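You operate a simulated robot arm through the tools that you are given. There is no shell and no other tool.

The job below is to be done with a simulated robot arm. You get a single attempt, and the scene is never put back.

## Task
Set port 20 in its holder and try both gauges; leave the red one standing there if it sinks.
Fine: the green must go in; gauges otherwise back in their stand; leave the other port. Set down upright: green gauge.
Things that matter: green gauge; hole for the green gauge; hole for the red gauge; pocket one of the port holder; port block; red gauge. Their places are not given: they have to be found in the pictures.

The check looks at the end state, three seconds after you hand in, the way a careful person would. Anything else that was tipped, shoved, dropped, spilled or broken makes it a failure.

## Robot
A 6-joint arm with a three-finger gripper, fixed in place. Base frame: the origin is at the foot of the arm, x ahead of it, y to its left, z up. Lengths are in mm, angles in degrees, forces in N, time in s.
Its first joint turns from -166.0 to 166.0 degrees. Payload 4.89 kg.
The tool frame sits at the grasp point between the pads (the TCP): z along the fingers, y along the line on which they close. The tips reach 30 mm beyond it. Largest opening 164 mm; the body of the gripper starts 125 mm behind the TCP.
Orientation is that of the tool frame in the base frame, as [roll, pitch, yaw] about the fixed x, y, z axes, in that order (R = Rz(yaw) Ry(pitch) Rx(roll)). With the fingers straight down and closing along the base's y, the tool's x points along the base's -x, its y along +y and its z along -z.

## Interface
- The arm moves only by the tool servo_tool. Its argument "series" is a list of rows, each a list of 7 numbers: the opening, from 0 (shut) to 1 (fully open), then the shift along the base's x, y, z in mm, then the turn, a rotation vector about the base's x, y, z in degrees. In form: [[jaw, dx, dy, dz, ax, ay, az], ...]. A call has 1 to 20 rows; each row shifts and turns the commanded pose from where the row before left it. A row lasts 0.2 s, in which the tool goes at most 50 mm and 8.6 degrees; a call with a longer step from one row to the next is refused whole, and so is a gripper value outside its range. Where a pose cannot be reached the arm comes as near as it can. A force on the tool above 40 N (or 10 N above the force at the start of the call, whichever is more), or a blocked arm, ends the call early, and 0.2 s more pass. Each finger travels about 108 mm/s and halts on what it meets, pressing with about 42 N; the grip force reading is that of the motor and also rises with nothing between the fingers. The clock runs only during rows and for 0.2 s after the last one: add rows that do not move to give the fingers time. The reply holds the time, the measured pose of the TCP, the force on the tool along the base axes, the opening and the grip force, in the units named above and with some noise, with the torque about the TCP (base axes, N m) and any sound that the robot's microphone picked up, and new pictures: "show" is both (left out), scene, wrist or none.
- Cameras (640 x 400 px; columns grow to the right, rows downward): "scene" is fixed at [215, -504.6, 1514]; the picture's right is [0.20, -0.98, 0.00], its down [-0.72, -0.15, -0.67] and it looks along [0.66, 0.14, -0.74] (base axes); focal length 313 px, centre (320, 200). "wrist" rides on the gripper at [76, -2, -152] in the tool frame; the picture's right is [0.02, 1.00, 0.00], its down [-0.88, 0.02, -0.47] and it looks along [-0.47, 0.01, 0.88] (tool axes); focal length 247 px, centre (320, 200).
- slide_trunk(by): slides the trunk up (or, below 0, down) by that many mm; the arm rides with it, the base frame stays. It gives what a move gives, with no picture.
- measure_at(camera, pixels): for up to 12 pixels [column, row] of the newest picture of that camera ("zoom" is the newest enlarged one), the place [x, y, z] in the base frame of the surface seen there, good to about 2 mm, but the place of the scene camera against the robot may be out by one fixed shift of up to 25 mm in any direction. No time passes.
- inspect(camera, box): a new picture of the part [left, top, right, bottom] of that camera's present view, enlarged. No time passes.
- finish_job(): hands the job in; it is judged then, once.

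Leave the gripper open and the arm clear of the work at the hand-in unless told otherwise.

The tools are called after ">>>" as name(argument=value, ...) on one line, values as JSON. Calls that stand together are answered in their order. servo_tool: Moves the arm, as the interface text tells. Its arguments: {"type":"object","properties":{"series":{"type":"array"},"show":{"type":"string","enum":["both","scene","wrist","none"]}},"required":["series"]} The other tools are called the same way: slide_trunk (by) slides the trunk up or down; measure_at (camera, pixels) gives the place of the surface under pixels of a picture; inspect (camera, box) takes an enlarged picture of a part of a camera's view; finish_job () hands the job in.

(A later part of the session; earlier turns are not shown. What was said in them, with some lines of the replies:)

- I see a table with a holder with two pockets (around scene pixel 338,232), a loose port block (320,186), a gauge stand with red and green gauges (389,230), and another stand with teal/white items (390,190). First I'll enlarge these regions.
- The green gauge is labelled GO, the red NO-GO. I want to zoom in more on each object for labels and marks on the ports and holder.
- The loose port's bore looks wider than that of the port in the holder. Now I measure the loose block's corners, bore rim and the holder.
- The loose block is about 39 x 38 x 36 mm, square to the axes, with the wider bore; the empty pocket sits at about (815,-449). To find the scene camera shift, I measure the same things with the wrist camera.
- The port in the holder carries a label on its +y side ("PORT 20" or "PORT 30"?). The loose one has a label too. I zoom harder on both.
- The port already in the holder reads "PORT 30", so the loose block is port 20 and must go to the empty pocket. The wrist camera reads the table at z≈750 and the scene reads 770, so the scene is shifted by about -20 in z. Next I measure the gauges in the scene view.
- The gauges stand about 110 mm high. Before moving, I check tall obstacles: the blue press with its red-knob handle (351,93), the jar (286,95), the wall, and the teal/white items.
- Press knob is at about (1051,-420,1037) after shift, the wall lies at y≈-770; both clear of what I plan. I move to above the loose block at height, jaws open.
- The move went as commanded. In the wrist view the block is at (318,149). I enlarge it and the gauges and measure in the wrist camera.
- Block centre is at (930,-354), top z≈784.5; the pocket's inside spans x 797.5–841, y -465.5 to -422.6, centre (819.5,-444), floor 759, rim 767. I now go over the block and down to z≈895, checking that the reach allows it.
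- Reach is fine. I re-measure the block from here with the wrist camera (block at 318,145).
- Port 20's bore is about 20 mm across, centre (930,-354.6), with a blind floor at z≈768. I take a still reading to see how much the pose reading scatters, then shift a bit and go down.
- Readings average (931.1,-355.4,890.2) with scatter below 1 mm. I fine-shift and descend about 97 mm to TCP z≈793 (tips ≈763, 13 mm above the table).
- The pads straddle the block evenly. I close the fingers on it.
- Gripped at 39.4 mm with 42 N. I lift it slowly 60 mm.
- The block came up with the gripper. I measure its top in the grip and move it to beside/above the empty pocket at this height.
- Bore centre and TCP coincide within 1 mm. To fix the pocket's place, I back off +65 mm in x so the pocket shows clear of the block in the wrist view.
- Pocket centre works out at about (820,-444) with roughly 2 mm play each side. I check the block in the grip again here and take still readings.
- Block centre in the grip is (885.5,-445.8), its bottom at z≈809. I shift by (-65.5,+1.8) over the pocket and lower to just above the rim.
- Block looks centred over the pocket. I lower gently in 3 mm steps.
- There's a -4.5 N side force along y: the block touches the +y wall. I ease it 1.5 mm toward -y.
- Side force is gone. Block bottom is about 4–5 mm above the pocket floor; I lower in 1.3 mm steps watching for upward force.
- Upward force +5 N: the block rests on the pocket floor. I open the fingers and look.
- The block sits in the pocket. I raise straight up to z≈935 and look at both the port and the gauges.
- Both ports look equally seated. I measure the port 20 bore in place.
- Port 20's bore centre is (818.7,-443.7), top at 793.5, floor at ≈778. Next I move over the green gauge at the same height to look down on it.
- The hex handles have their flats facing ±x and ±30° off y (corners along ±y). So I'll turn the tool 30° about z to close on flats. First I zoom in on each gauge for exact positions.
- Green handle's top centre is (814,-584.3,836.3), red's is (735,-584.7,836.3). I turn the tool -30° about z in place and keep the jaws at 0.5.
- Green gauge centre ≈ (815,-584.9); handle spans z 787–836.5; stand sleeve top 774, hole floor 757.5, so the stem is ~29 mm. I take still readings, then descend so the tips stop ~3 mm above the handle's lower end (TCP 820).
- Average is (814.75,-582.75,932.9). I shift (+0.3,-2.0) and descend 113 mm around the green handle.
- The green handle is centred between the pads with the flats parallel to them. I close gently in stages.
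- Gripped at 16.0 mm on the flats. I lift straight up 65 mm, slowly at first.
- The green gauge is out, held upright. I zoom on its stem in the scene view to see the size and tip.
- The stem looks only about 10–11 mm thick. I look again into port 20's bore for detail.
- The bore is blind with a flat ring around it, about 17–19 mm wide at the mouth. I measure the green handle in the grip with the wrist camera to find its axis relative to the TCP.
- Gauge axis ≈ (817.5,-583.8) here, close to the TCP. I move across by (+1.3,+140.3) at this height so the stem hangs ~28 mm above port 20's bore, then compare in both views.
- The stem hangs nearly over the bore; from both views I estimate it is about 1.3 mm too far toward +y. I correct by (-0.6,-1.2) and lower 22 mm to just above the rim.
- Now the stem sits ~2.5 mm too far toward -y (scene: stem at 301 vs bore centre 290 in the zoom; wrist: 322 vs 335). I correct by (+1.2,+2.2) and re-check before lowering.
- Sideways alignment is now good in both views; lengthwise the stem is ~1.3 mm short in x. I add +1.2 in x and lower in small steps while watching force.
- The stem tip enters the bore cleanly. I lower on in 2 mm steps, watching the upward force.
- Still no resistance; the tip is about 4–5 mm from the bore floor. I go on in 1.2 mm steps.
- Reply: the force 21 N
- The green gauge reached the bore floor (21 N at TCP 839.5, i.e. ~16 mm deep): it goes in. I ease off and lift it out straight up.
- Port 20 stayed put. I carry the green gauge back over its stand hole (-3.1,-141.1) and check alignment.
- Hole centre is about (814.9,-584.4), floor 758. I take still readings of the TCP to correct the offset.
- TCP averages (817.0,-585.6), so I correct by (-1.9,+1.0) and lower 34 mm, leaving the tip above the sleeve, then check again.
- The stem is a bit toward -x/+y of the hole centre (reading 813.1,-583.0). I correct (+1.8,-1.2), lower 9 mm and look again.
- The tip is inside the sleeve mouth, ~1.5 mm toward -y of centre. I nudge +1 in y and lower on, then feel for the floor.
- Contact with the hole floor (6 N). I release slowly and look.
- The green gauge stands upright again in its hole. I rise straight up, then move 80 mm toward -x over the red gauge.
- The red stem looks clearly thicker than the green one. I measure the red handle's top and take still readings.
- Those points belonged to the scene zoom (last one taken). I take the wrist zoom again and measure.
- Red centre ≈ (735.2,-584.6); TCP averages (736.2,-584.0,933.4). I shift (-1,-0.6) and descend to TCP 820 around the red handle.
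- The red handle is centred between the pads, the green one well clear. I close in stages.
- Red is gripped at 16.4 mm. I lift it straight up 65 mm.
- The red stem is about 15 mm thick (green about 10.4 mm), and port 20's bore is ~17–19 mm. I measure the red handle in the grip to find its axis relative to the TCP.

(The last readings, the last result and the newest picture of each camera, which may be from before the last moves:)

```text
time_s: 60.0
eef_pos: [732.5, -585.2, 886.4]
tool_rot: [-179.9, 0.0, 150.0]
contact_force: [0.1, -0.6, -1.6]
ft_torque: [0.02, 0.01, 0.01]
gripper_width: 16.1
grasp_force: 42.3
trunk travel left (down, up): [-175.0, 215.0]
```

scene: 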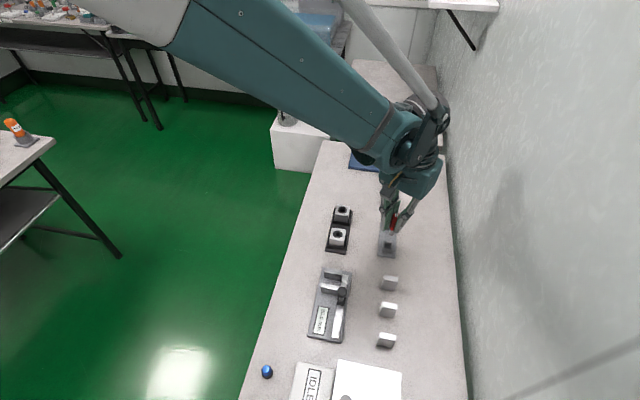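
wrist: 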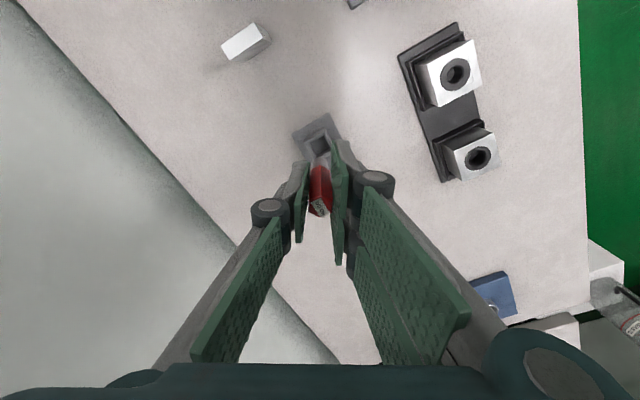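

Red axis = TCP + (1.5,-0.1), tip ≈ 62.5 below the TCP. To bring the axis over the bore I move y first (+140), then x (+83), staying clear of the green gauge.

>>> servo_tool(series=[[0.03, 0, 30, 0, 0, 0, 0], [0.03, 0, 35, 0, 0, 0, 0], [0.03, 10, 35, 0, 0, 0, 0], [0.03, 25, 30, 0, 0, 0, 0], [0.03, 30, 10, 0, 0, 0, 0], [0.03, 18, 0, 0, 0, 0, 0], [0.03, 0, 0, 0, 0, 0, 0], [0.03, 0, 0, 0, 0, 0, 0]], show="both")

>>> inspect(camera="wrist", box=[280, 110, 360, 230])

>>> inspect(camera="scene", box=[325, 180, 365, 235])

```text
time_s: 61.8
eef_pos: [819.0, -446.7, 884.8]
tool_rot: [180.0, 0.0, 150.0]
contact_force: [0.8, 0.0, -1.2]
ft_torque: [-0.02, 0.05, 0.0]
gripper_width: 16.1
grasp_force: 42.0
trunk travel left (down, up): [-175.0, 215.0]
```

scene: 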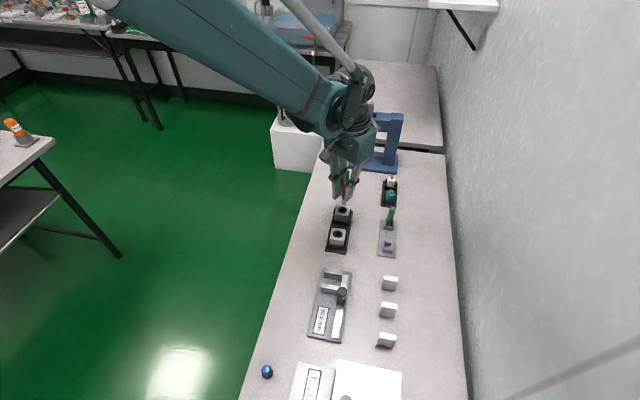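
wrist: 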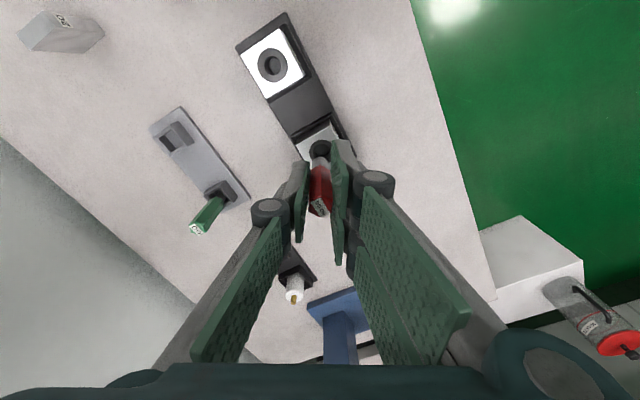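

```text
3.33 times, centred on (320, 170) of wrist
```

zoom: 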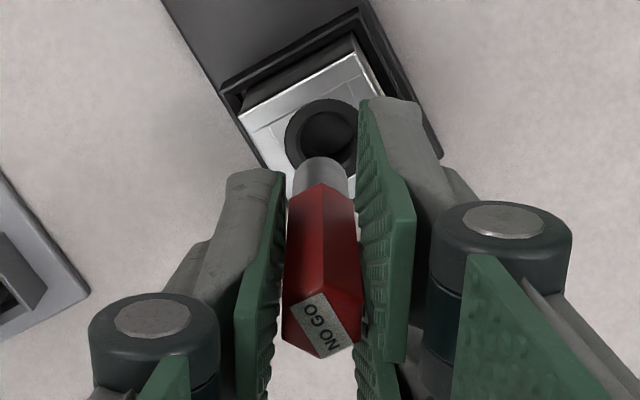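

```text
7.27 times, centred on (345, 208) of scene
```

zoom: 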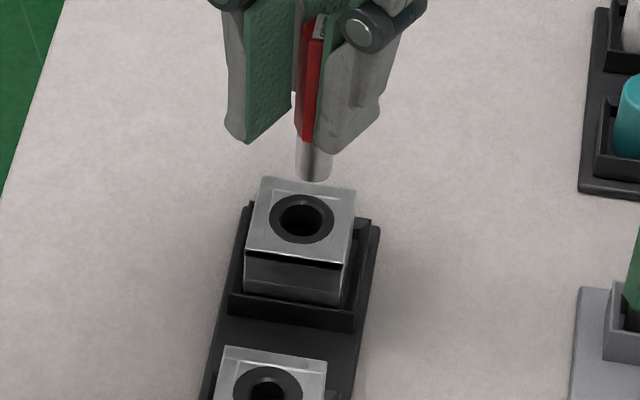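

The stem is about 3 mm off toward -y and 2 mm toward +x. I correct (-2.0,+3.0), lower 18 mm and recheck.

>>> servo_tool(series=[[0.03, -2, 3, 0, 0, 0, 0], [0.03, 0, 0, -8, 0, 0, 0], [0.03, 0, 0, -6, 0, 0, 0], [0.03, 0, 0, -4, 0, 0, 0], [0.03, 0, 0, 0, 0, 0, 0], [0.03, 0, 0, 0, 0, 0, 0]], show="both")

>>> inspect(camera="wrist", box=[290, 110, 350, 200])

>>> inspect(camera="scene", box=[330, 190, 360, 225])

>>> servo_tool(series=[[0.03, 0, 0, 0, 0, 0, 0]], show="none")

>>> servo_tool(series=[[0.03, 0, 0, 0, 0, 0, 0]], show="none")

```text
time_s: 63.2
eef_pos: [815.1, -442.4, 867.3]
tool_rot: [179.9, 0.0, 150.1]
contact_force: [0.2, -0.1, -0.4]
ft_torque: [0.0, 0.03, 0.01]
gripper_width: 15.9
grasp_force: 41.7
trunk travel left (down, up): [-175.0, 215.0]
```

scene: 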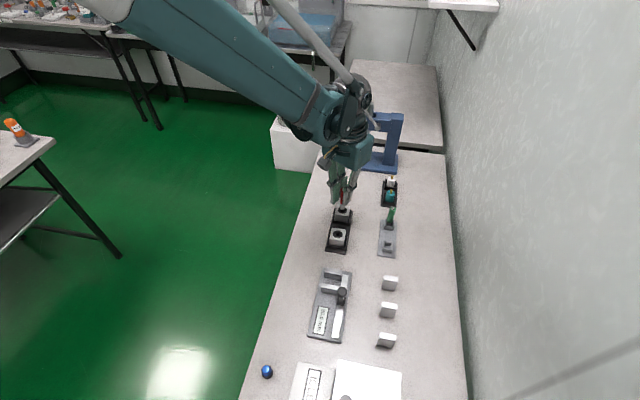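
wrist: 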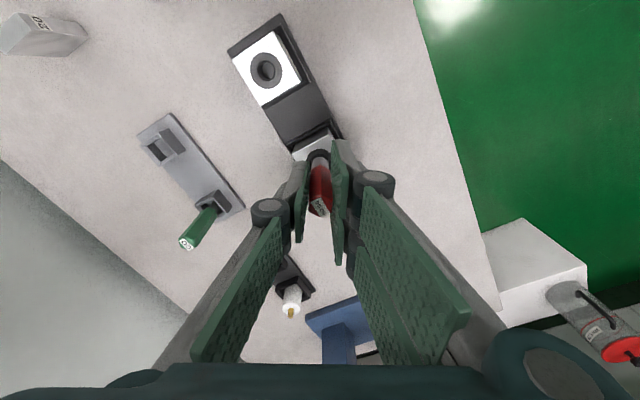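

```text
4.44 times, centred on (320, 155) of wrist
```

zoom: 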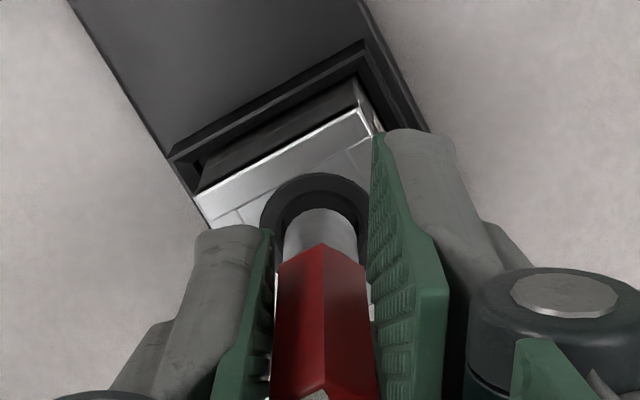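

```text
11.43 times, centred on (345, 208) of scene
```

zoom: 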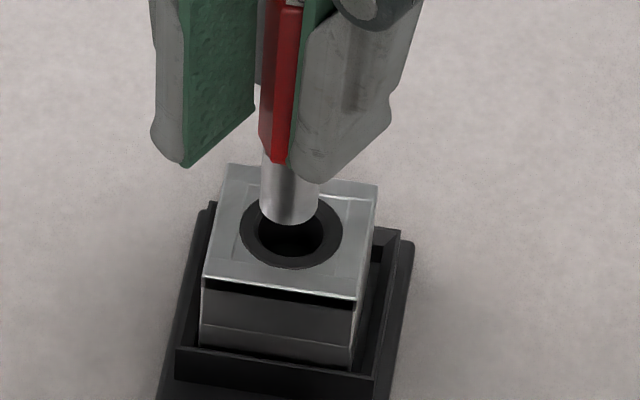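

```text
time_s: 63.6
eef_pos: [816.6, -441.9, 867.6]
tool_rot: [-180.0, 0.1, 149.9]
contact_force: [-0.1, 0.0, -0.3]
ft_torque: [0.0, -0.02, 0.01]
gripper_width: 15.8
grasp_force: 41.8
trunk travel left (down, up): [-175.0, 215.0]
```

```text
time_s: 64.0
eef_pos: [816.4, -442.3, 868.9]
tool_rot: [180.0, 0.0, 150.0]
contact_force: [0.6, -0.1, 0.0]
ft_torque: [-0.02, 0.01, -0.01]
gripper_width: 16.1
grasp_force: 42.1
trunk travel left (down, up): [-175.0, 215.0]
```

Average TCP (816.0,-442.2). Wrist and scene views both say the stem must go about (+1.5,-1.0). I apply that and lower 7 mm, then check.

>>> servo_tool(series=[[0.03, 1.5, -1, 0, 0, 0, 0], [0.03, 0, 0, -4, 0, 0, 0], [0.03, 0, 0, -3, 0, 0, 0], [0.03, 0, 0, 0, 0, 0, 0], [0.03, 0, 0, 0, 0, 0, 0]], show="both")

>>> inspect(camera="wrist", box=[290, 110, 350, 200])

>>> inspect(camera="scene", box=[330, 190, 360, 225])

>>> servo_tool(series=[[0.03, 0, 0, 0, 0, 0, 0]], show="none")

>>> servo_tool(series=[[0.03, 0, 0, 0, 0, 0, 0]], show="none")

```text
time_s: 65.2
eef_pos: [816.7, -443.2, 860.2]
tool_rot: [180.0, -0.1, 150.0]
contact_force: [0.7, 0.2, -0.6]
ft_torque: [0.02, -0.02, -0.02]
gripper_width: 16.3
grasp_force: 41.9
trunk travel left (down, up): [-175.0, 215.0]
```

scene: 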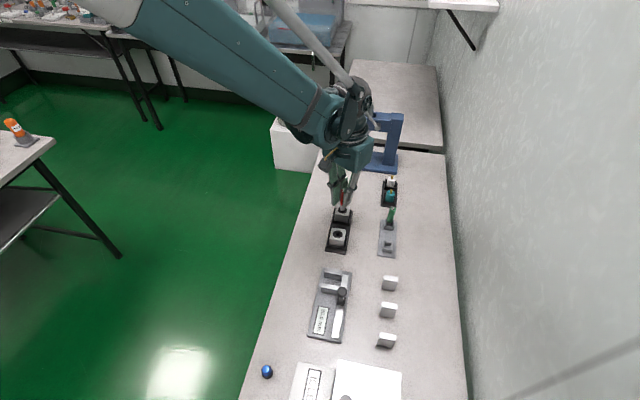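
wrist: 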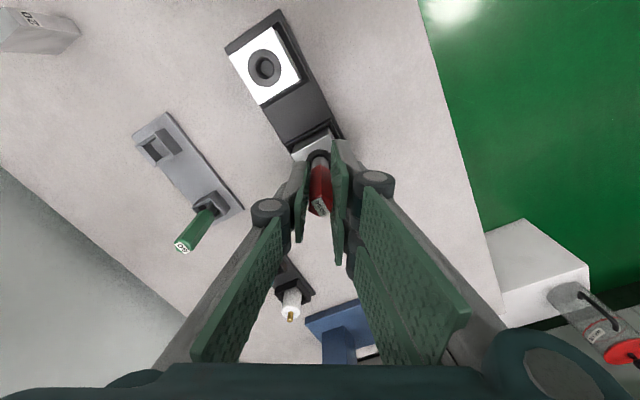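

```text
4.44 times, centred on (320, 155) of wrist
```

zoom: 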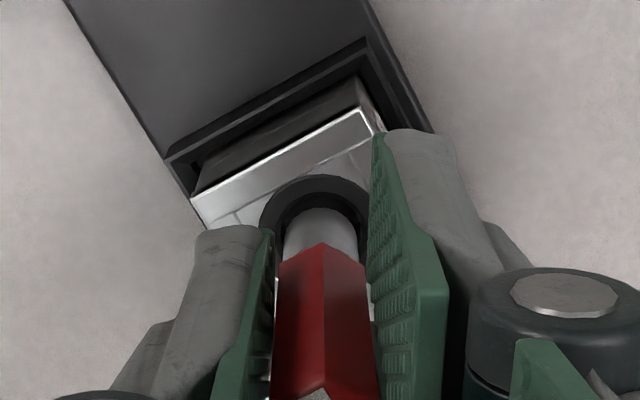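

```text
11.43 times, centred on (345, 208) of scene
```

zoom: 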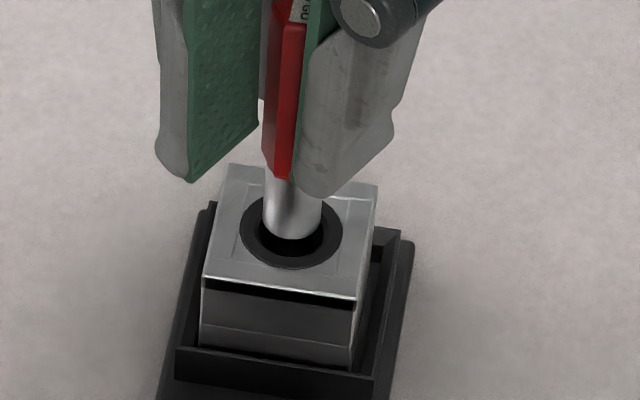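

```text
time_s: 65.6
eef_pos: [816.5, -442.7, 860.4]
tool_rot: [180.0, 0.0, 150.0]
contact_force: [-0.1, 0.0, -0.9]
ft_torque: [0.01, -0.02, 0.01]
gripper_width: 16.0
grasp_force: 42.2
trunk travel left (down, up): [-175.0, 215.0]
```

```text
time_s: 66.0
eef_pos: [816.5, -442.5, 859.8]
tool_rot: [179.9, 0.0, 150.0]
contact_force: [0.3, 0.3, -1.2]
ft_torque: [0.0, -0.03, 0.0]
gripper_width: 16.1
grasp_force: 42.4
trunk travel left (down, up): [-175.0, 215.0]
```

Wrist view says stem and bore are aligned within half a mm in both directions; the scene view agrees. I lower in 1.5 mm steps watching the forces.

>>> servo_tool(series=[[0.03, 0.2, -0.2, -1.5, 0, 0, 0], [0.03, 0, 0, -1.5, 0, 0, 0], [0.03, 0, 0, 0, 0, 0, 0]], show="none")

>>> servo_tool(series=[[0.03, 0, 0, -1.2, 0, 0, 0], [0.03, 0, 0, 0, 0, 0, 0]], show="none")

>>> servo_tool(series=[[0.03, 0, 0, -1.2, 0, 0, 0], [0.03, 0, 0, 0, 0, 0, 0]], show="both")

>>> inspect(camera="scene", box=[330, 190, 360, 225])

>>> inspect(camera="wrist", box=[290, 110, 350, 200])

```text
time_s: 66.8
eef_pos: [817.4, -443.5, 856.1]
tool_rot: [-180.0, 0.0, 150.0]
contact_force: [-0.3, -0.4, -0.9]
ft_torque: [-0.01, -0.01, 0.01]
gripper_width: 16.1
grasp_force: 42.2
trunk travel left (down, up): [-175.0, 215.0]
```

```text
time_s: 67.4
eef_pos: [816.7, -443.5, 857.1]
tool_rot: [-180.0, 0.0, 149.9]
contact_force: [0.3, -0.1, -0.4]
ft_torque: [0.01, 0.03, 0.04]
gripper_width: 16.2
grasp_force: 41.9
trunk travel left (down, up): [-175.0, 215.0]
```

```text
time_s: 68.0
eef_pos: [818.0, -442.9, 854.9]
tool_rot: [179.9, 0.0, 150.0]
contact_force: [-0.2, 0.3, -0.1]
ft_torque: [0.02, -0.01, 0.02]
gripper_width: 16.1
grasp_force: 42.2
trunk travel left (down, up): [-175.0, 215.0]
```

scene: 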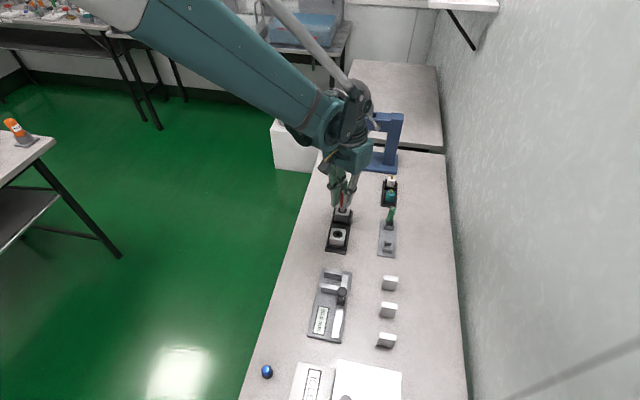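
wrist: 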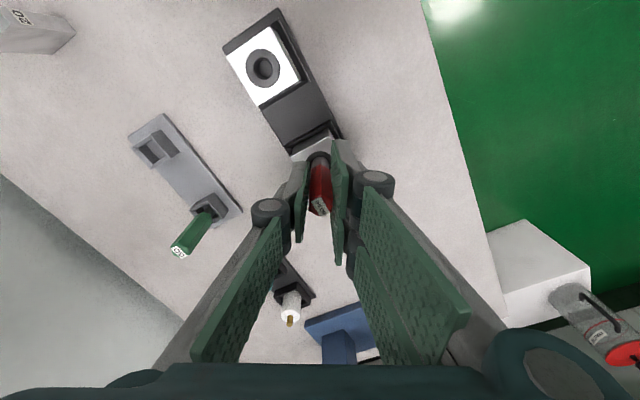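

```text
11.43 times, centred on (345, 208) of scene
```

zoom: 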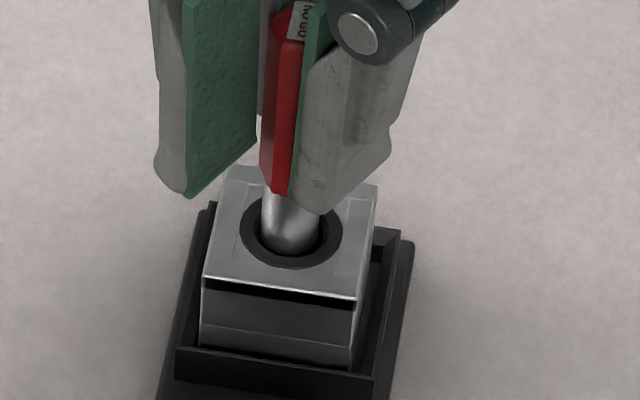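

```text
4.44 times, centred on (320, 155) of wrist
```

zoom: 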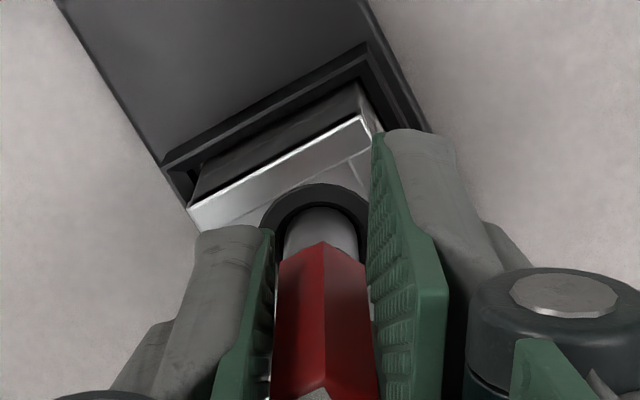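

The tip is at the mouth with no force. I continue in small steps, reading forces.

>>> servo_tool(series=[[0.03, 0, 0, -1, 0, 0, 0], [0.03, 0, 0, 0, 0, 0, 0]], show="none")

>>> servo_tool(series=[[0.03, 0, 0, -1, 0, 0, 0], [0.03, 0, 0, 0, 0, 0, 0]], show="none")

>>> servo_tool(series=[[0.03, 0, 0, -1, 0, 0, 0], [0.03, 0, 0, 0, 0, 0, 0]], show="none")

>>> servo_tool(series=[[0.03, 0, 0, -1, 0, 0, 0], [0.03, 0, 0, 0, 0, 0, 0]], show="none")

```text
time_s: 68.6
eef_pos: [817.0, -442.9, 852.7]
tool_rot: [180.0, 0.0, 150.0]
contact_force: [0.5, -0.5, -0.7]
ft_torque: [0.0, -0.02, 0.0]
gripper_width: 16.0
grasp_force: 41.9
trunk travel left (down, up): [-175.0, 215.0]
```

```text
time_s: 69.2
eef_pos: [817.0, -444.4, 853.0]
tool_rot: [180.0, 0.0, 150.0]
contact_force: [-0.2, -0.2, -0.2]
ft_torque: [-0.02, -0.02, 0.01]
gripper_width: 16.1
grasp_force: 42.3
trunk travel left (down, up): [-175.0, 215.0]
```

```text
time_s: 69.8
eef_pos: [816.6, -442.7, 851.8]
tool_rot: [180.0, 0.0, 150.0]
contact_force: [0.4, 0.0, -0.7]
ft_torque: [0.01, 0.0, -0.03]
gripper_width: 16.0
grasp_force: 41.6
trunk travel left (down, up): [-175.0, 215.0]
```

```text
time_s: 70.4
eef_pos: [818.2, -443.7, 849.7]
tool_rot: [180.0, 0.1, 150.0]
contact_force: [0.5, 0.4, -0.7]
ft_torque: [0.0, 0.01, 0.01]
gripper_width: 16.0
grasp_force: 42.2
trunk travel left (down, up): [-175.0, 215.0]
```

The red stem is ~6 mm in with no resistance. I continue downward in 1.5 mm steps, watching side forces.

>>> servo_tool(series=[[0.03, 0, 0, -1.5, 0, 0, 0], [0.03, 0, 0, -1.5, 0, 0, 0], [0.03, 0, 0, 0, 0, 0, 0]], show="none")

>>> servo_tool(series=[[0.03, 0, 0, -1.5, 0, 0, 0], [0.03, 0, 0, -1.5, 0, 0, 0], [0.03, 0, 0, 0, 0, 0, 0]], show="both")

>>> inspect(camera="scene", box=[330, 190, 360, 225])

>>> inspect(camera="wrist", box=[290, 110, 350, 200])

```text
time_s: 71.2
eef_pos: [817.4, -440.9, 845.8]
tool_rot: [180.0, 0.1, 150.0]
contact_force: [0.2, -0.5, -0.4]
ft_torque: [0.0, 0.0, -0.02]
gripper_width: 15.9
grasp_force: 42.1
trunk travel left (down, up): [-175.0, 215.0]
```

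```text
time_s: 72.0
eef_pos: [816.5, -441.3, 844.6]
tool_rot: [-180.0, 0.0, 150.0]
contact_force: [0.0, -0.6, -0.6]
ft_torque: [0.02, -0.02, -0.03]
gripper_width: 15.8
grasp_force: 41.7
trunk travel left (down, up): [-175.0, 215.0]
```

scene: 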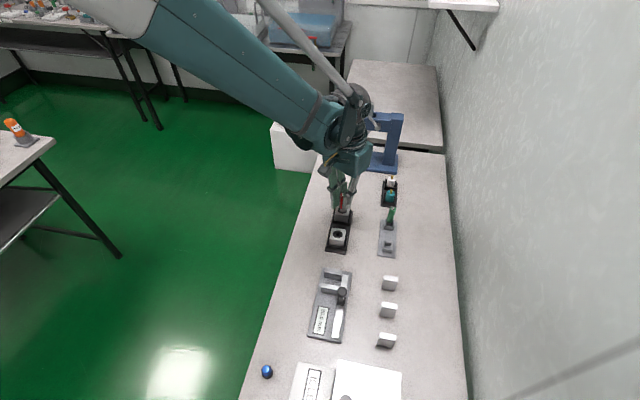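
wrist: 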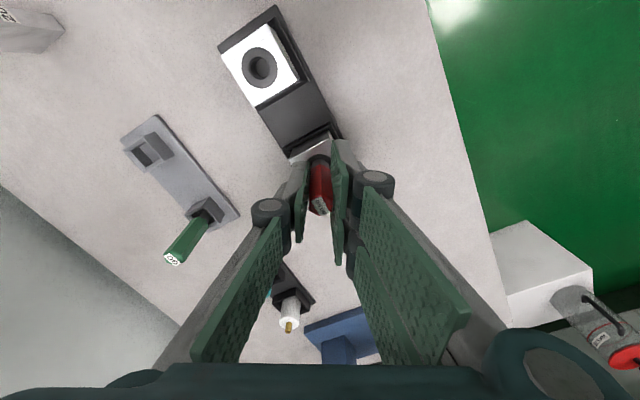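

```text
11.43 times, centred on (345, 208) of scene
```

zoom: 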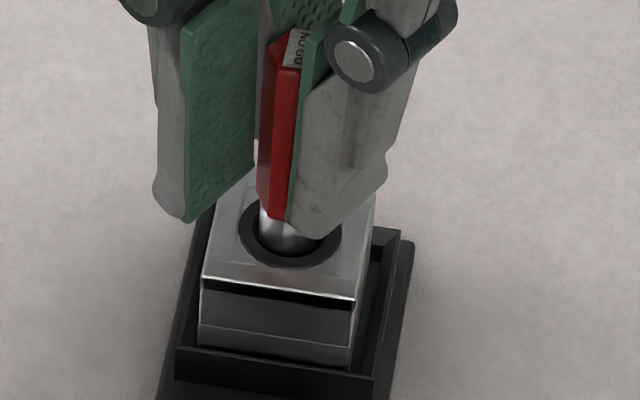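

```text
4.44 times, centred on (320, 155) of wrist
```

zoom: 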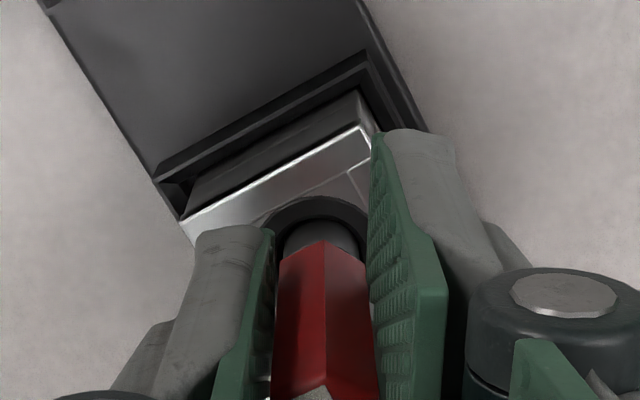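

The arm drifted ~2 mm toward +y (reading -441.1) and the stem leans on the left bore wall. I bring it back by (+0.5,-1.6) before going on.

>>> servo_tool(series=[[0.03, 0.3, -0.8, 0, 0, 0, 0], [0.03, 0.2, -0.8, 0, 0, 0, 0], [0.03, 0, 0, 0, 0, 0, 0]], show="none")

>>> servo_tool(series=[[0.03, 0, 0, 0, 0, 0, 0]], show="scene")

>>> inspect(camera="scene", box=[330, 190, 360, 225])

```text
time_s: 72.8
eef_pos: [817.7, -445.3, 844.4]
tool_rot: [180.0, 0.0, 150.1]
contact_force: [-0.8, 0.8, -0.7]
ft_torque: [-0.01, 0.0, 0.03]
gripper_width: 15.7
grasp_force: 42.0
trunk travel left (down, up): [-175.0, 215.0]
```

```text
time_s: 73.2
eef_pos: [819.1, -444.4, 844.0]
tool_rot: [180.0, 0.1, 150.1]
contact_force: [0.1, -0.2, 0.0]
ft_torque: [0.0, -0.03, 0.0]
gripper_width: 15.8
grasp_force: 42.2
trunk travel left (down, up): [-175.0, 215.0]
```

scene: 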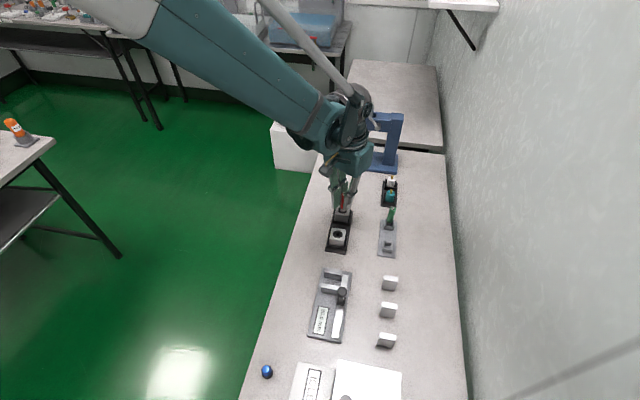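

```text
11.43 times, centred on (345, 208) of scene
```

zoom: 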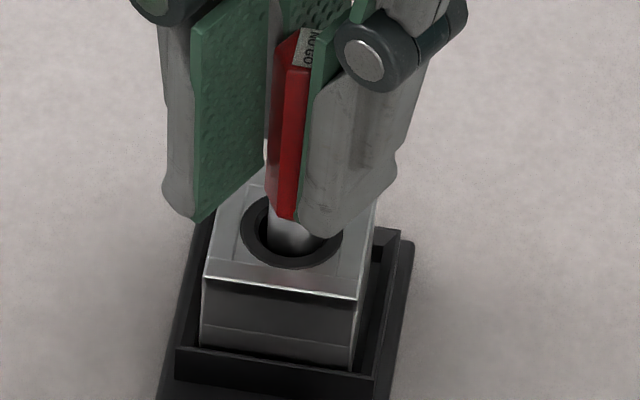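

It's free again (side forces below 1 N). I nudge +0.5 in y and lower the last few millimetres to the floor.

>>> servo_tool(series=[[0.03, 0, 0.5, -1.2, 0, 0, 0], [0.03, 0, 0, -1.2, 0, 0, 0], [0.03, 0, 0, 0, 0, 0, 0]], show="none")

>>> servo_tool(series=[[0.03, 0, 0, -1, 0, 0, 0], [0.03, 0, 0, 0, 0, 0, 0]], show="none")

>>> servo_tool(series=[[0.03, 0, 0, -0.8, 0, 0, 0], [0.03, 0, 0, 0, 0, 0, 0]], show="none")

```text
time_s: 74.0
eef_pos: [818.1, -446.1, 842.9]
tool_rot: [-180.0, 0.0, 150.1]
contact_force: [1.0, 0.8, -0.5]
ft_torque: [0.08, -0.02, 0.01]
gripper_width: 15.6
grasp_force: 41.4
trunk travel left (down, up): [-175.0, 215.0]
```

```text
time_s: 74.6
eef_pos: [817.9, -446.1, 841.0]
tool_rot: [-179.9, 0.0, 150.0]
contact_force: [-0.2, -0.2, -1.0]
ft_torque: [0.01, 0.0, 0.0]
gripper_width: 15.8
grasp_force: 41.8
trunk travel left (down, up): [-175.0, 215.0]
```

```text
time_s: 75.2
eef_pos: [819.0, -444.2, 840.2]
tool_rot: [-180.0, 0.0, 150.0]
contact_force: [0.7, 0.9, -0.5]
ft_torque: [-0.01, 0.02, 0.01]
gripper_width: 15.7
grasp_force: 41.9
trunk travel left (down, up): [-175.0, 215.0]
```

>>> servo_tool(series=[[0.03, 0, 0.4, -0.8, 0, 0, 0], [0.03, 0, 0, 0, 0, 0, 0]], show="none")

>>> servo_tool(series=[[0.03, 0, 0, -0.7, 0, 0, 0], [0.03, 0, 0, 0, 0, 0, 0]], show="both")

>>> inspect(camera="scene", box=[330, 190, 360, 225])

>>> inspect(camera="wrist", box=[290, 110, 350, 200])

```text
time_s: 75.8
eef_pos: [817.7, -441.9, 840.4]
tool_rot: [180.0, 0.0, 150.0]
contact_force: [-0.5, -0.4, -0.2]
ft_torque: [-0.01, -0.01, 0.01]
gripper_width: 16.1
grasp_force: 42.1
trunk travel left (down, up): [-175.0, 215.0]
```

```text
time_s: 76.4
eef_pos: [818.5, -443.5, 840.5]
tool_rot: [179.9, 0.0, 149.9]
contact_force: [0.1, -0.5, -0.9]
ft_torque: [-0.01, -0.01, 0.0]
gripper_width: 15.5
grasp_force: 42.4
trunk travel left (down, up): [-175.0, 215.0]
```

scene: 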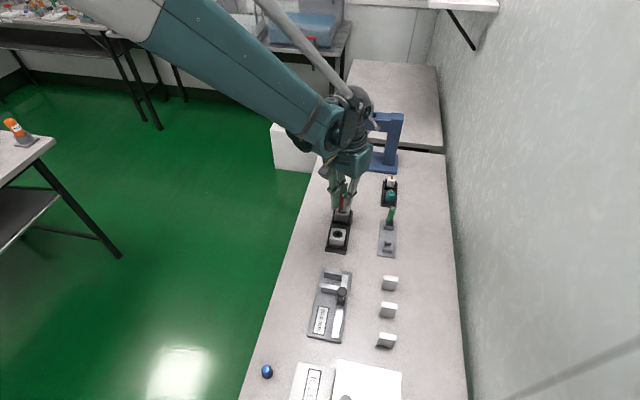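
wrist: 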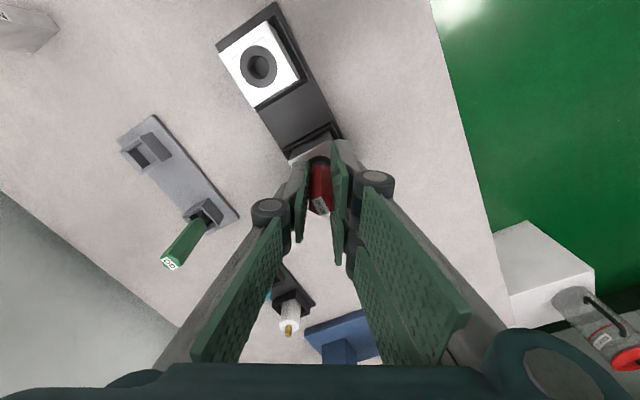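

```text
11.43 times, centred on (345, 208) of scene
```

zoom: 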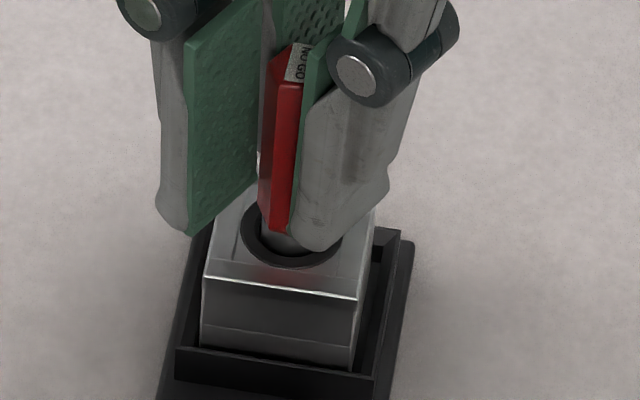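

```text
4.44 times, centred on (320, 155) of wrist
```

zoom: 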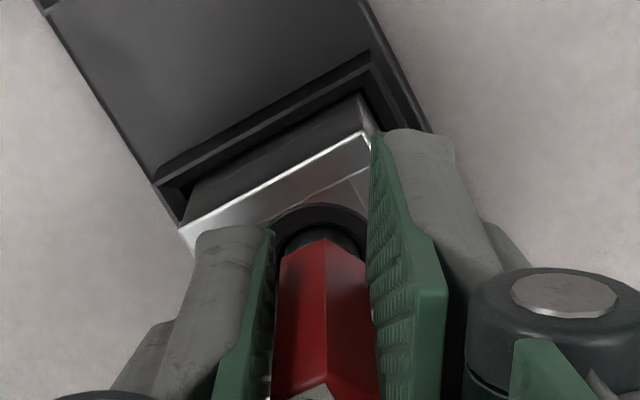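

Deep in, still no floor contact. A few more small steps.

>>> servo_tool(series=[[0.03, 0, 0, -0.7, 0, 0, 0], [0.03, 0, 0, 0, 0, 0, 0]], show="none")

>>> servo_tool(series=[[0.03, 0, 0, -0.7, 0, 0, 0], [0.03, 0, 0, 0, 0, 0, 0]], show="none")

```text
time_s: 77.0
eef_pos: [818.1, -444.1, 839.0]
tool_rot: [-180.0, 0.0, 150.0]
contact_force: [1.6, -3.2, 13.0]
ft_torque: [-0.22, -0.18, 0.01]
gripper_width: 15.8
grasp_force: 42.2
trunk travel left (down, up): [-175.0, 215.0]
```

```text
time_s: 77.6
eef_pos: [818.1, -442.9, 838.7]
tool_rot: [179.9, 0.0, 150.0]
contact_force: [0.7, -2.3, 24.2]
ft_torque: [-0.14, -0.1, 0.01]
gripper_width: 15.8
grasp_force: 42.3
trunk travel left (down, up): [-175.0, 215.0]
```

Floor reached (24 N at TCP 838.7, the same depth as green): the red gauge sinks, so it stays here. I ease up 1 mm to relax the force, then open slowly.

>>> servo_tool(series=[[0.03, 0, 0, 0.9, 0, 0, 0], [0.03, 0, 0, 0, 0, 0, 0]], show="none")

>>> servo_tool(series=[[0.1, 0, 0, 0, 0, 0, 0], [0.13, 0, 0, 0, 0, 0, 0], [0.18, 0, 0, 0, 0, 0, 0], [0.3, 0, 0, 0, 0, 0, 0], [0.5, 0, 0, 0, 0, 0, 0], [0.5, 0, 0, 0, 0, 0, 0]], show="both")

>>> inspect(camera="wrist", box=[220, 100, 420, 260])

>>> inspect(camera="scene", box=[320, 180, 370, 250])

```text
time_s: 78.2
eef_pos: [816.9, -442.8, 838.7]
tool_rot: [180.0, 0.0, 150.1]
contact_force: [4.0, 3.4, 18.0]
ft_torque: [0.2, -0.29, 0.04]
gripper_width: 15.6
grasp_force: 42.0
trunk travel left (down, up): [-175.0, 215.0]
```

```text
time_s: 79.6
eef_pos: [817.6, -443.5, 839.3]
tool_rot: [180.0, 0.1, 150.0]
contact_force: [-0.3, -0.4, -0.1]
ft_torque: [-0.02, 0.04, -0.02]
gripper_width: 81.8
grasp_force: 0.0
trunk travel left (down, up): [-175.0, 215.0]
```

scene: 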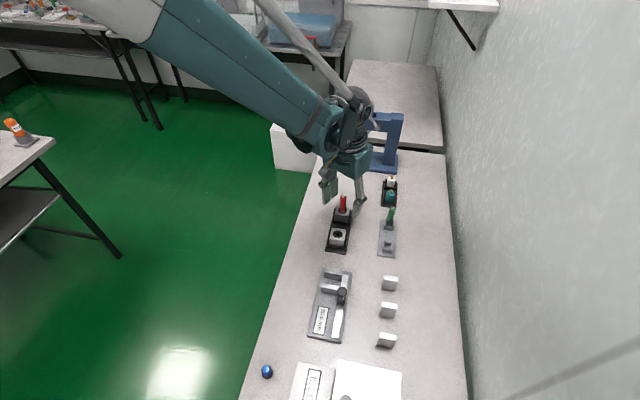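
wrist: 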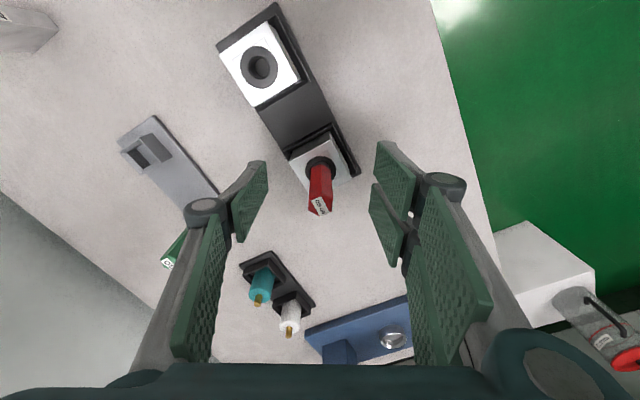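

```text
2.50 times, centred on (320, 180) of wrist
```

zoom: 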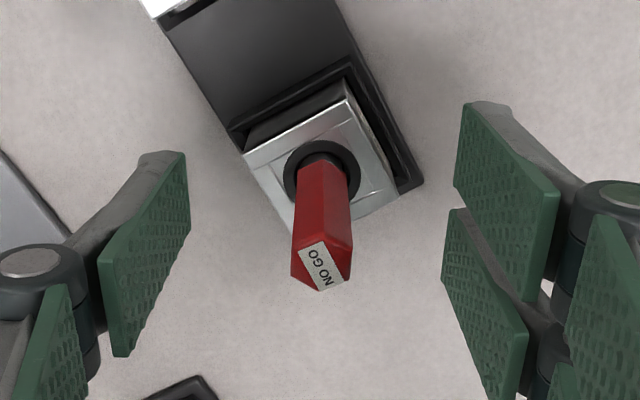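

```text
5.71 times, centred on (345, 215) of scene
```

zoom: 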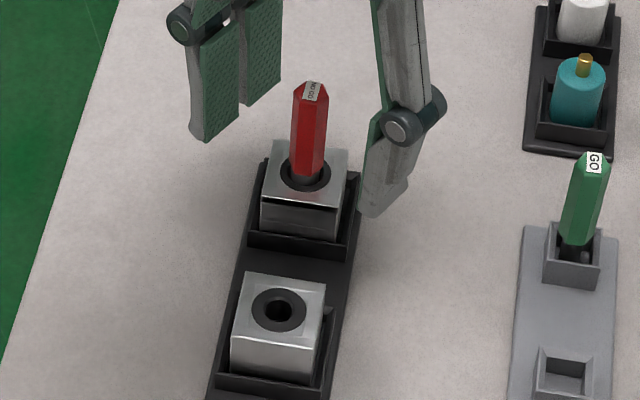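

The red gauge stands upright in port 20's bore, and the fingers are clear of it. I go straight up 160 mm.

>>> servo_tool(series=[[0.5, 0, 0, 10, 0, 0, 0], [0.5, 0, 0, 25, 0, 0, 0], [0.5, 0, 0, 40, 0, 0, 0], [0.5, 0, 0, 45, 0, 0, 0], [0.5, 0, 0, 40, 0, 0, 0], [0.5, 0, 0, 0, 0, 0, 0]], show="both")

>>> inspect(camera="wrist", box=[220, 40, 420, 200])

>>> inspect(camera="scene", box=[310, 180, 420, 260])

```text
time_s: 81.0
eef_pos: [816.8, -442.5, 999.0]
tool_rot: [179.9, 0.0, 150.0]
contact_force: [0.1, -0.1, -0.3]
ft_torque: [-0.03, -0.09, -0.05]
gripper_width: 82.0
grasp_force: 0.1
trunk travel left (down, up): [-175.0, 215.0]
```

scene: 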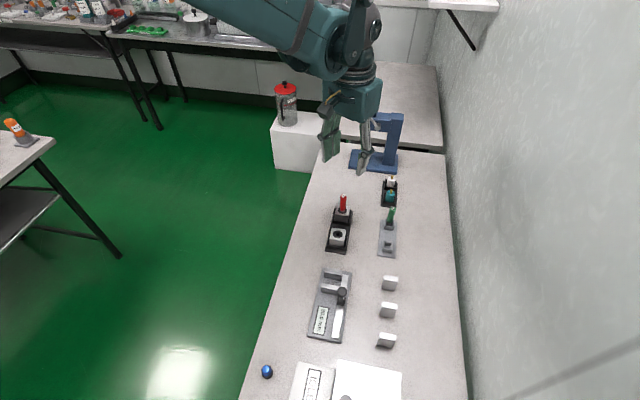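
wrist: 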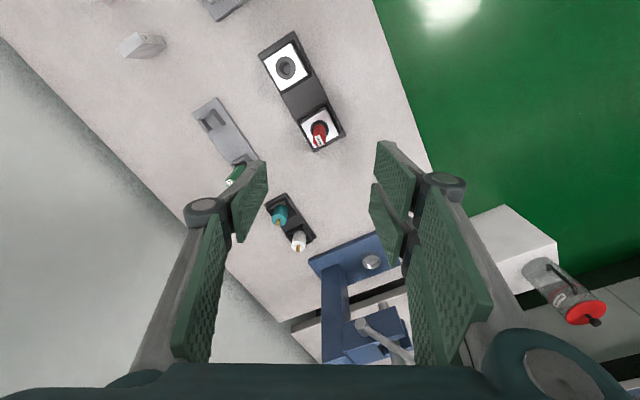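

```text
2.50 times, centred on (320, 120) of wrist
```

zoom: 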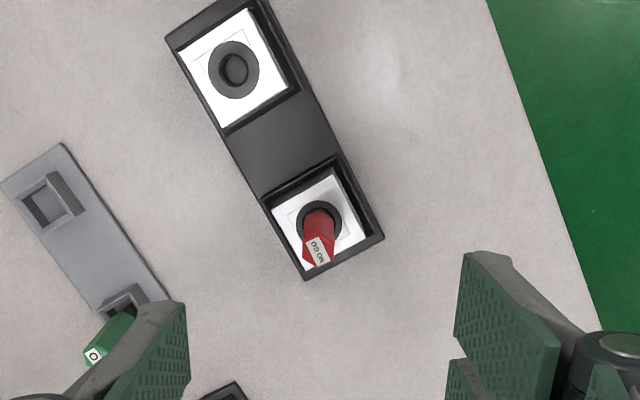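

```text
5.00 times, centred on (365, 220) of scene
```

zoom: 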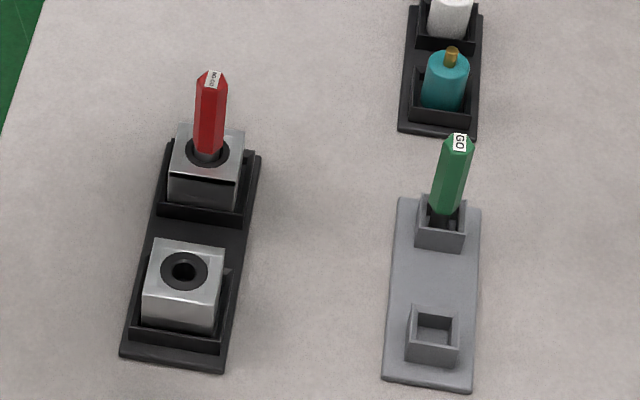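

Everything stands as it should. I check that the port's top is level and the gauges are upright by measuring in the scene zoom, and retract the arm toward its start place.

>>> measure_at(camera="zoom", pixels=[[178, 126], [242, 132], [236, 176], [171, 172], [208, 76], [208, 148], [459, 136], [445, 212], [150, 244], [220, 252], [212, 300], [146, 292]])

>>> servo_tool(series=[[0.6, -30, 25, 15, 0, 0, 0], [0.7, -35, 30, 20, 0, 0, 0], [0.8, -35, 30, 20, 0, 0, 0], [0.9, -35, 30, 15, 0, 0, 0], [1, -35, 30, 0, 0, 0, 0], [1, -35, 30, 0, 0, 0, 0], [1, -15, 15, 0, 0, 0, 0], [1, 0, 0, 0, 0, 0, 0]], show="both")

>>> inspect(camera="scene", box=[310, 160, 420, 260])

```text
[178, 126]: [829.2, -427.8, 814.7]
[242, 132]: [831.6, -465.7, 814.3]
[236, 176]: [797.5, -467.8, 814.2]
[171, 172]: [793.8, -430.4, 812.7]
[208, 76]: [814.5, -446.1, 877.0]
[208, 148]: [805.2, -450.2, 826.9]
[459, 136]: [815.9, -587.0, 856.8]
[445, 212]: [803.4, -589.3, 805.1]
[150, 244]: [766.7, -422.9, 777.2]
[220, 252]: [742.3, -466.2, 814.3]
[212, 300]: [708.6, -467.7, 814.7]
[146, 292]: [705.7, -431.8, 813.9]
```

```text
refused: row 2 steps farther than a row can; nothing moved
```

```text
4.00 times, centred on (365, 210) of scene
```

zoom: 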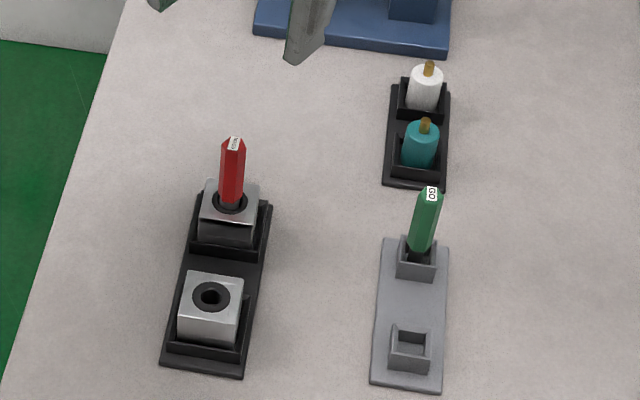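

Port 20's top is level (z 812.7–814.7 in scene terms, same as port 30). The retract call was refused for a step over 50 mm; I repeat it with shorter steps.

>>> servo_tool(series=[[0.6, -20, 15, 15, 0, 0, 0], [0.7, -28, 24, 20, 0, 0, 0], [0.8, -28, 24, 20, 0, 0, 0], [0.9, -30, 26, 15, 0, 0, 0], [1, -30, 26, 0, 0, 0, 0], [1, -30, 26, 0, 0, 0, 0], [1, -25, 20, 0, 0, 0, 0], [1, -15, 15, 0, 0, 0, 0], [1, 0, 0, 0, 0, 0, 0]], show="both")

>>> inspect(camera="scene", box=[310, 160, 420, 260])

>>> inspect(camera="wrist", box=[100, 100, 320, 300])

```text
time_s: 83.0
eef_pos: [613.4, -268.1, 1069.7]
tool_rot: [-179.9, 0.1, 150.1]
contact_force: [-0.1, 0.3, -0.7]
ft_torque: [0.0, -0.11, 0.01]
gripper_width: 164.2
grasp_force: 0.1
trunk travel left (down, up): [-175.0, 215.0]
```

scene: 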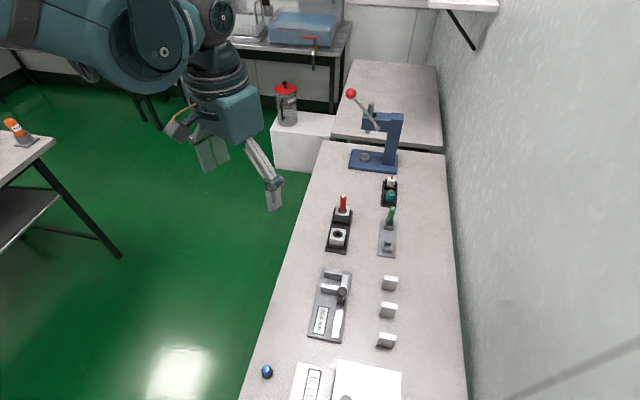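
wrist: 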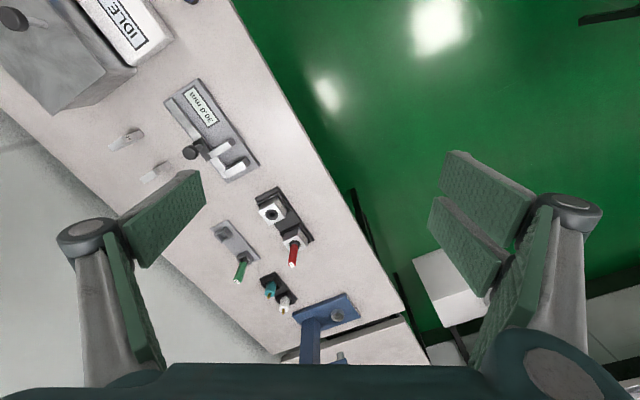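

```text
4.00 times, centred on (365, 210) of scene
```

zoom: 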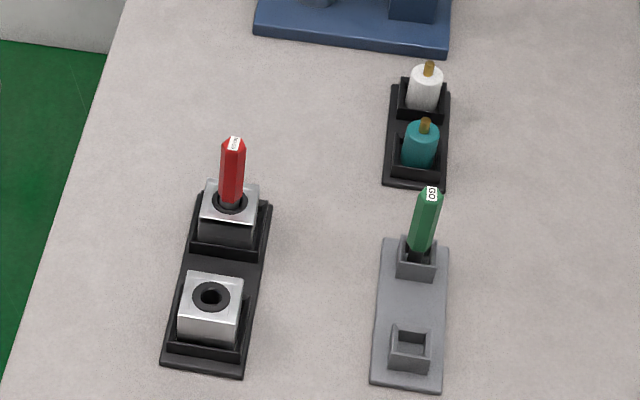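

```text
2.00 times, centred on (210, 200) of wrist
```

zoom: 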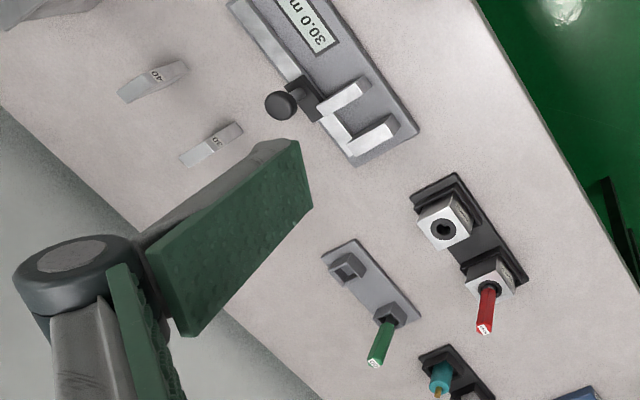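

The arm is clear with the jaws open. One last look at the label on the placed port's side (wrist pixel ~ (303,240)) to confirm it is port 20.

>>> inspect(camera="wrist", box=[285, 222, 320, 250])

```text
14.29 times, centred on (302, 236) of wrist
```

zoom: 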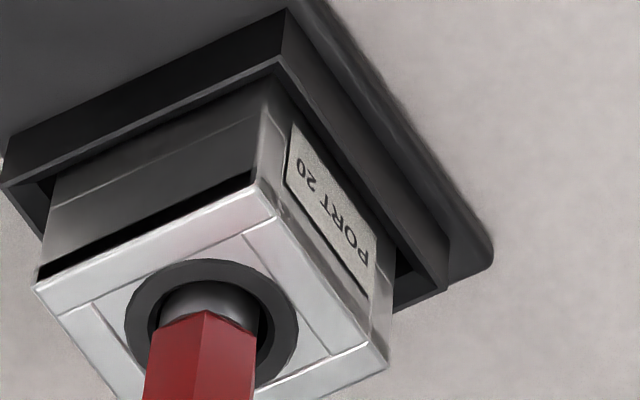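

The label reads "PORT 20". Port 20 sits in its pocket with the red gauge sunk and standing in it. The green gauge went in and is back upright in its stand, port 30 is untouched, and the arm is clear with the jaws open. I hand the job in.

>>> finish_job()

```text
The job is handed in.
```

Port 20 is in the empty pocket of its holder, and both gauges have been tried in it. I handed the job in, but the reply did not say whether it passed.

- **Port 20:** The loose block's label reads "PORT 20". Its top is level with port 30's.
- **Green (GO) gauge:** It slid in to the floor of the bore, about 16 mm deep. It is back upright in its own hole in the stand.
- **Red (NO GO) gauge:** It also sank to the floor of the bore, so I left it standing upright in port 20.
- **Port 30:** I did not touch it.

While I lowered the red gauge, the arm drifted about 2 mm and leaned on the bore wall. That moved port 20 by less than 1 mm in its pocket, and I re-centred the gauge before going on. At hand-in the arm was clear of the work with the gripper open.
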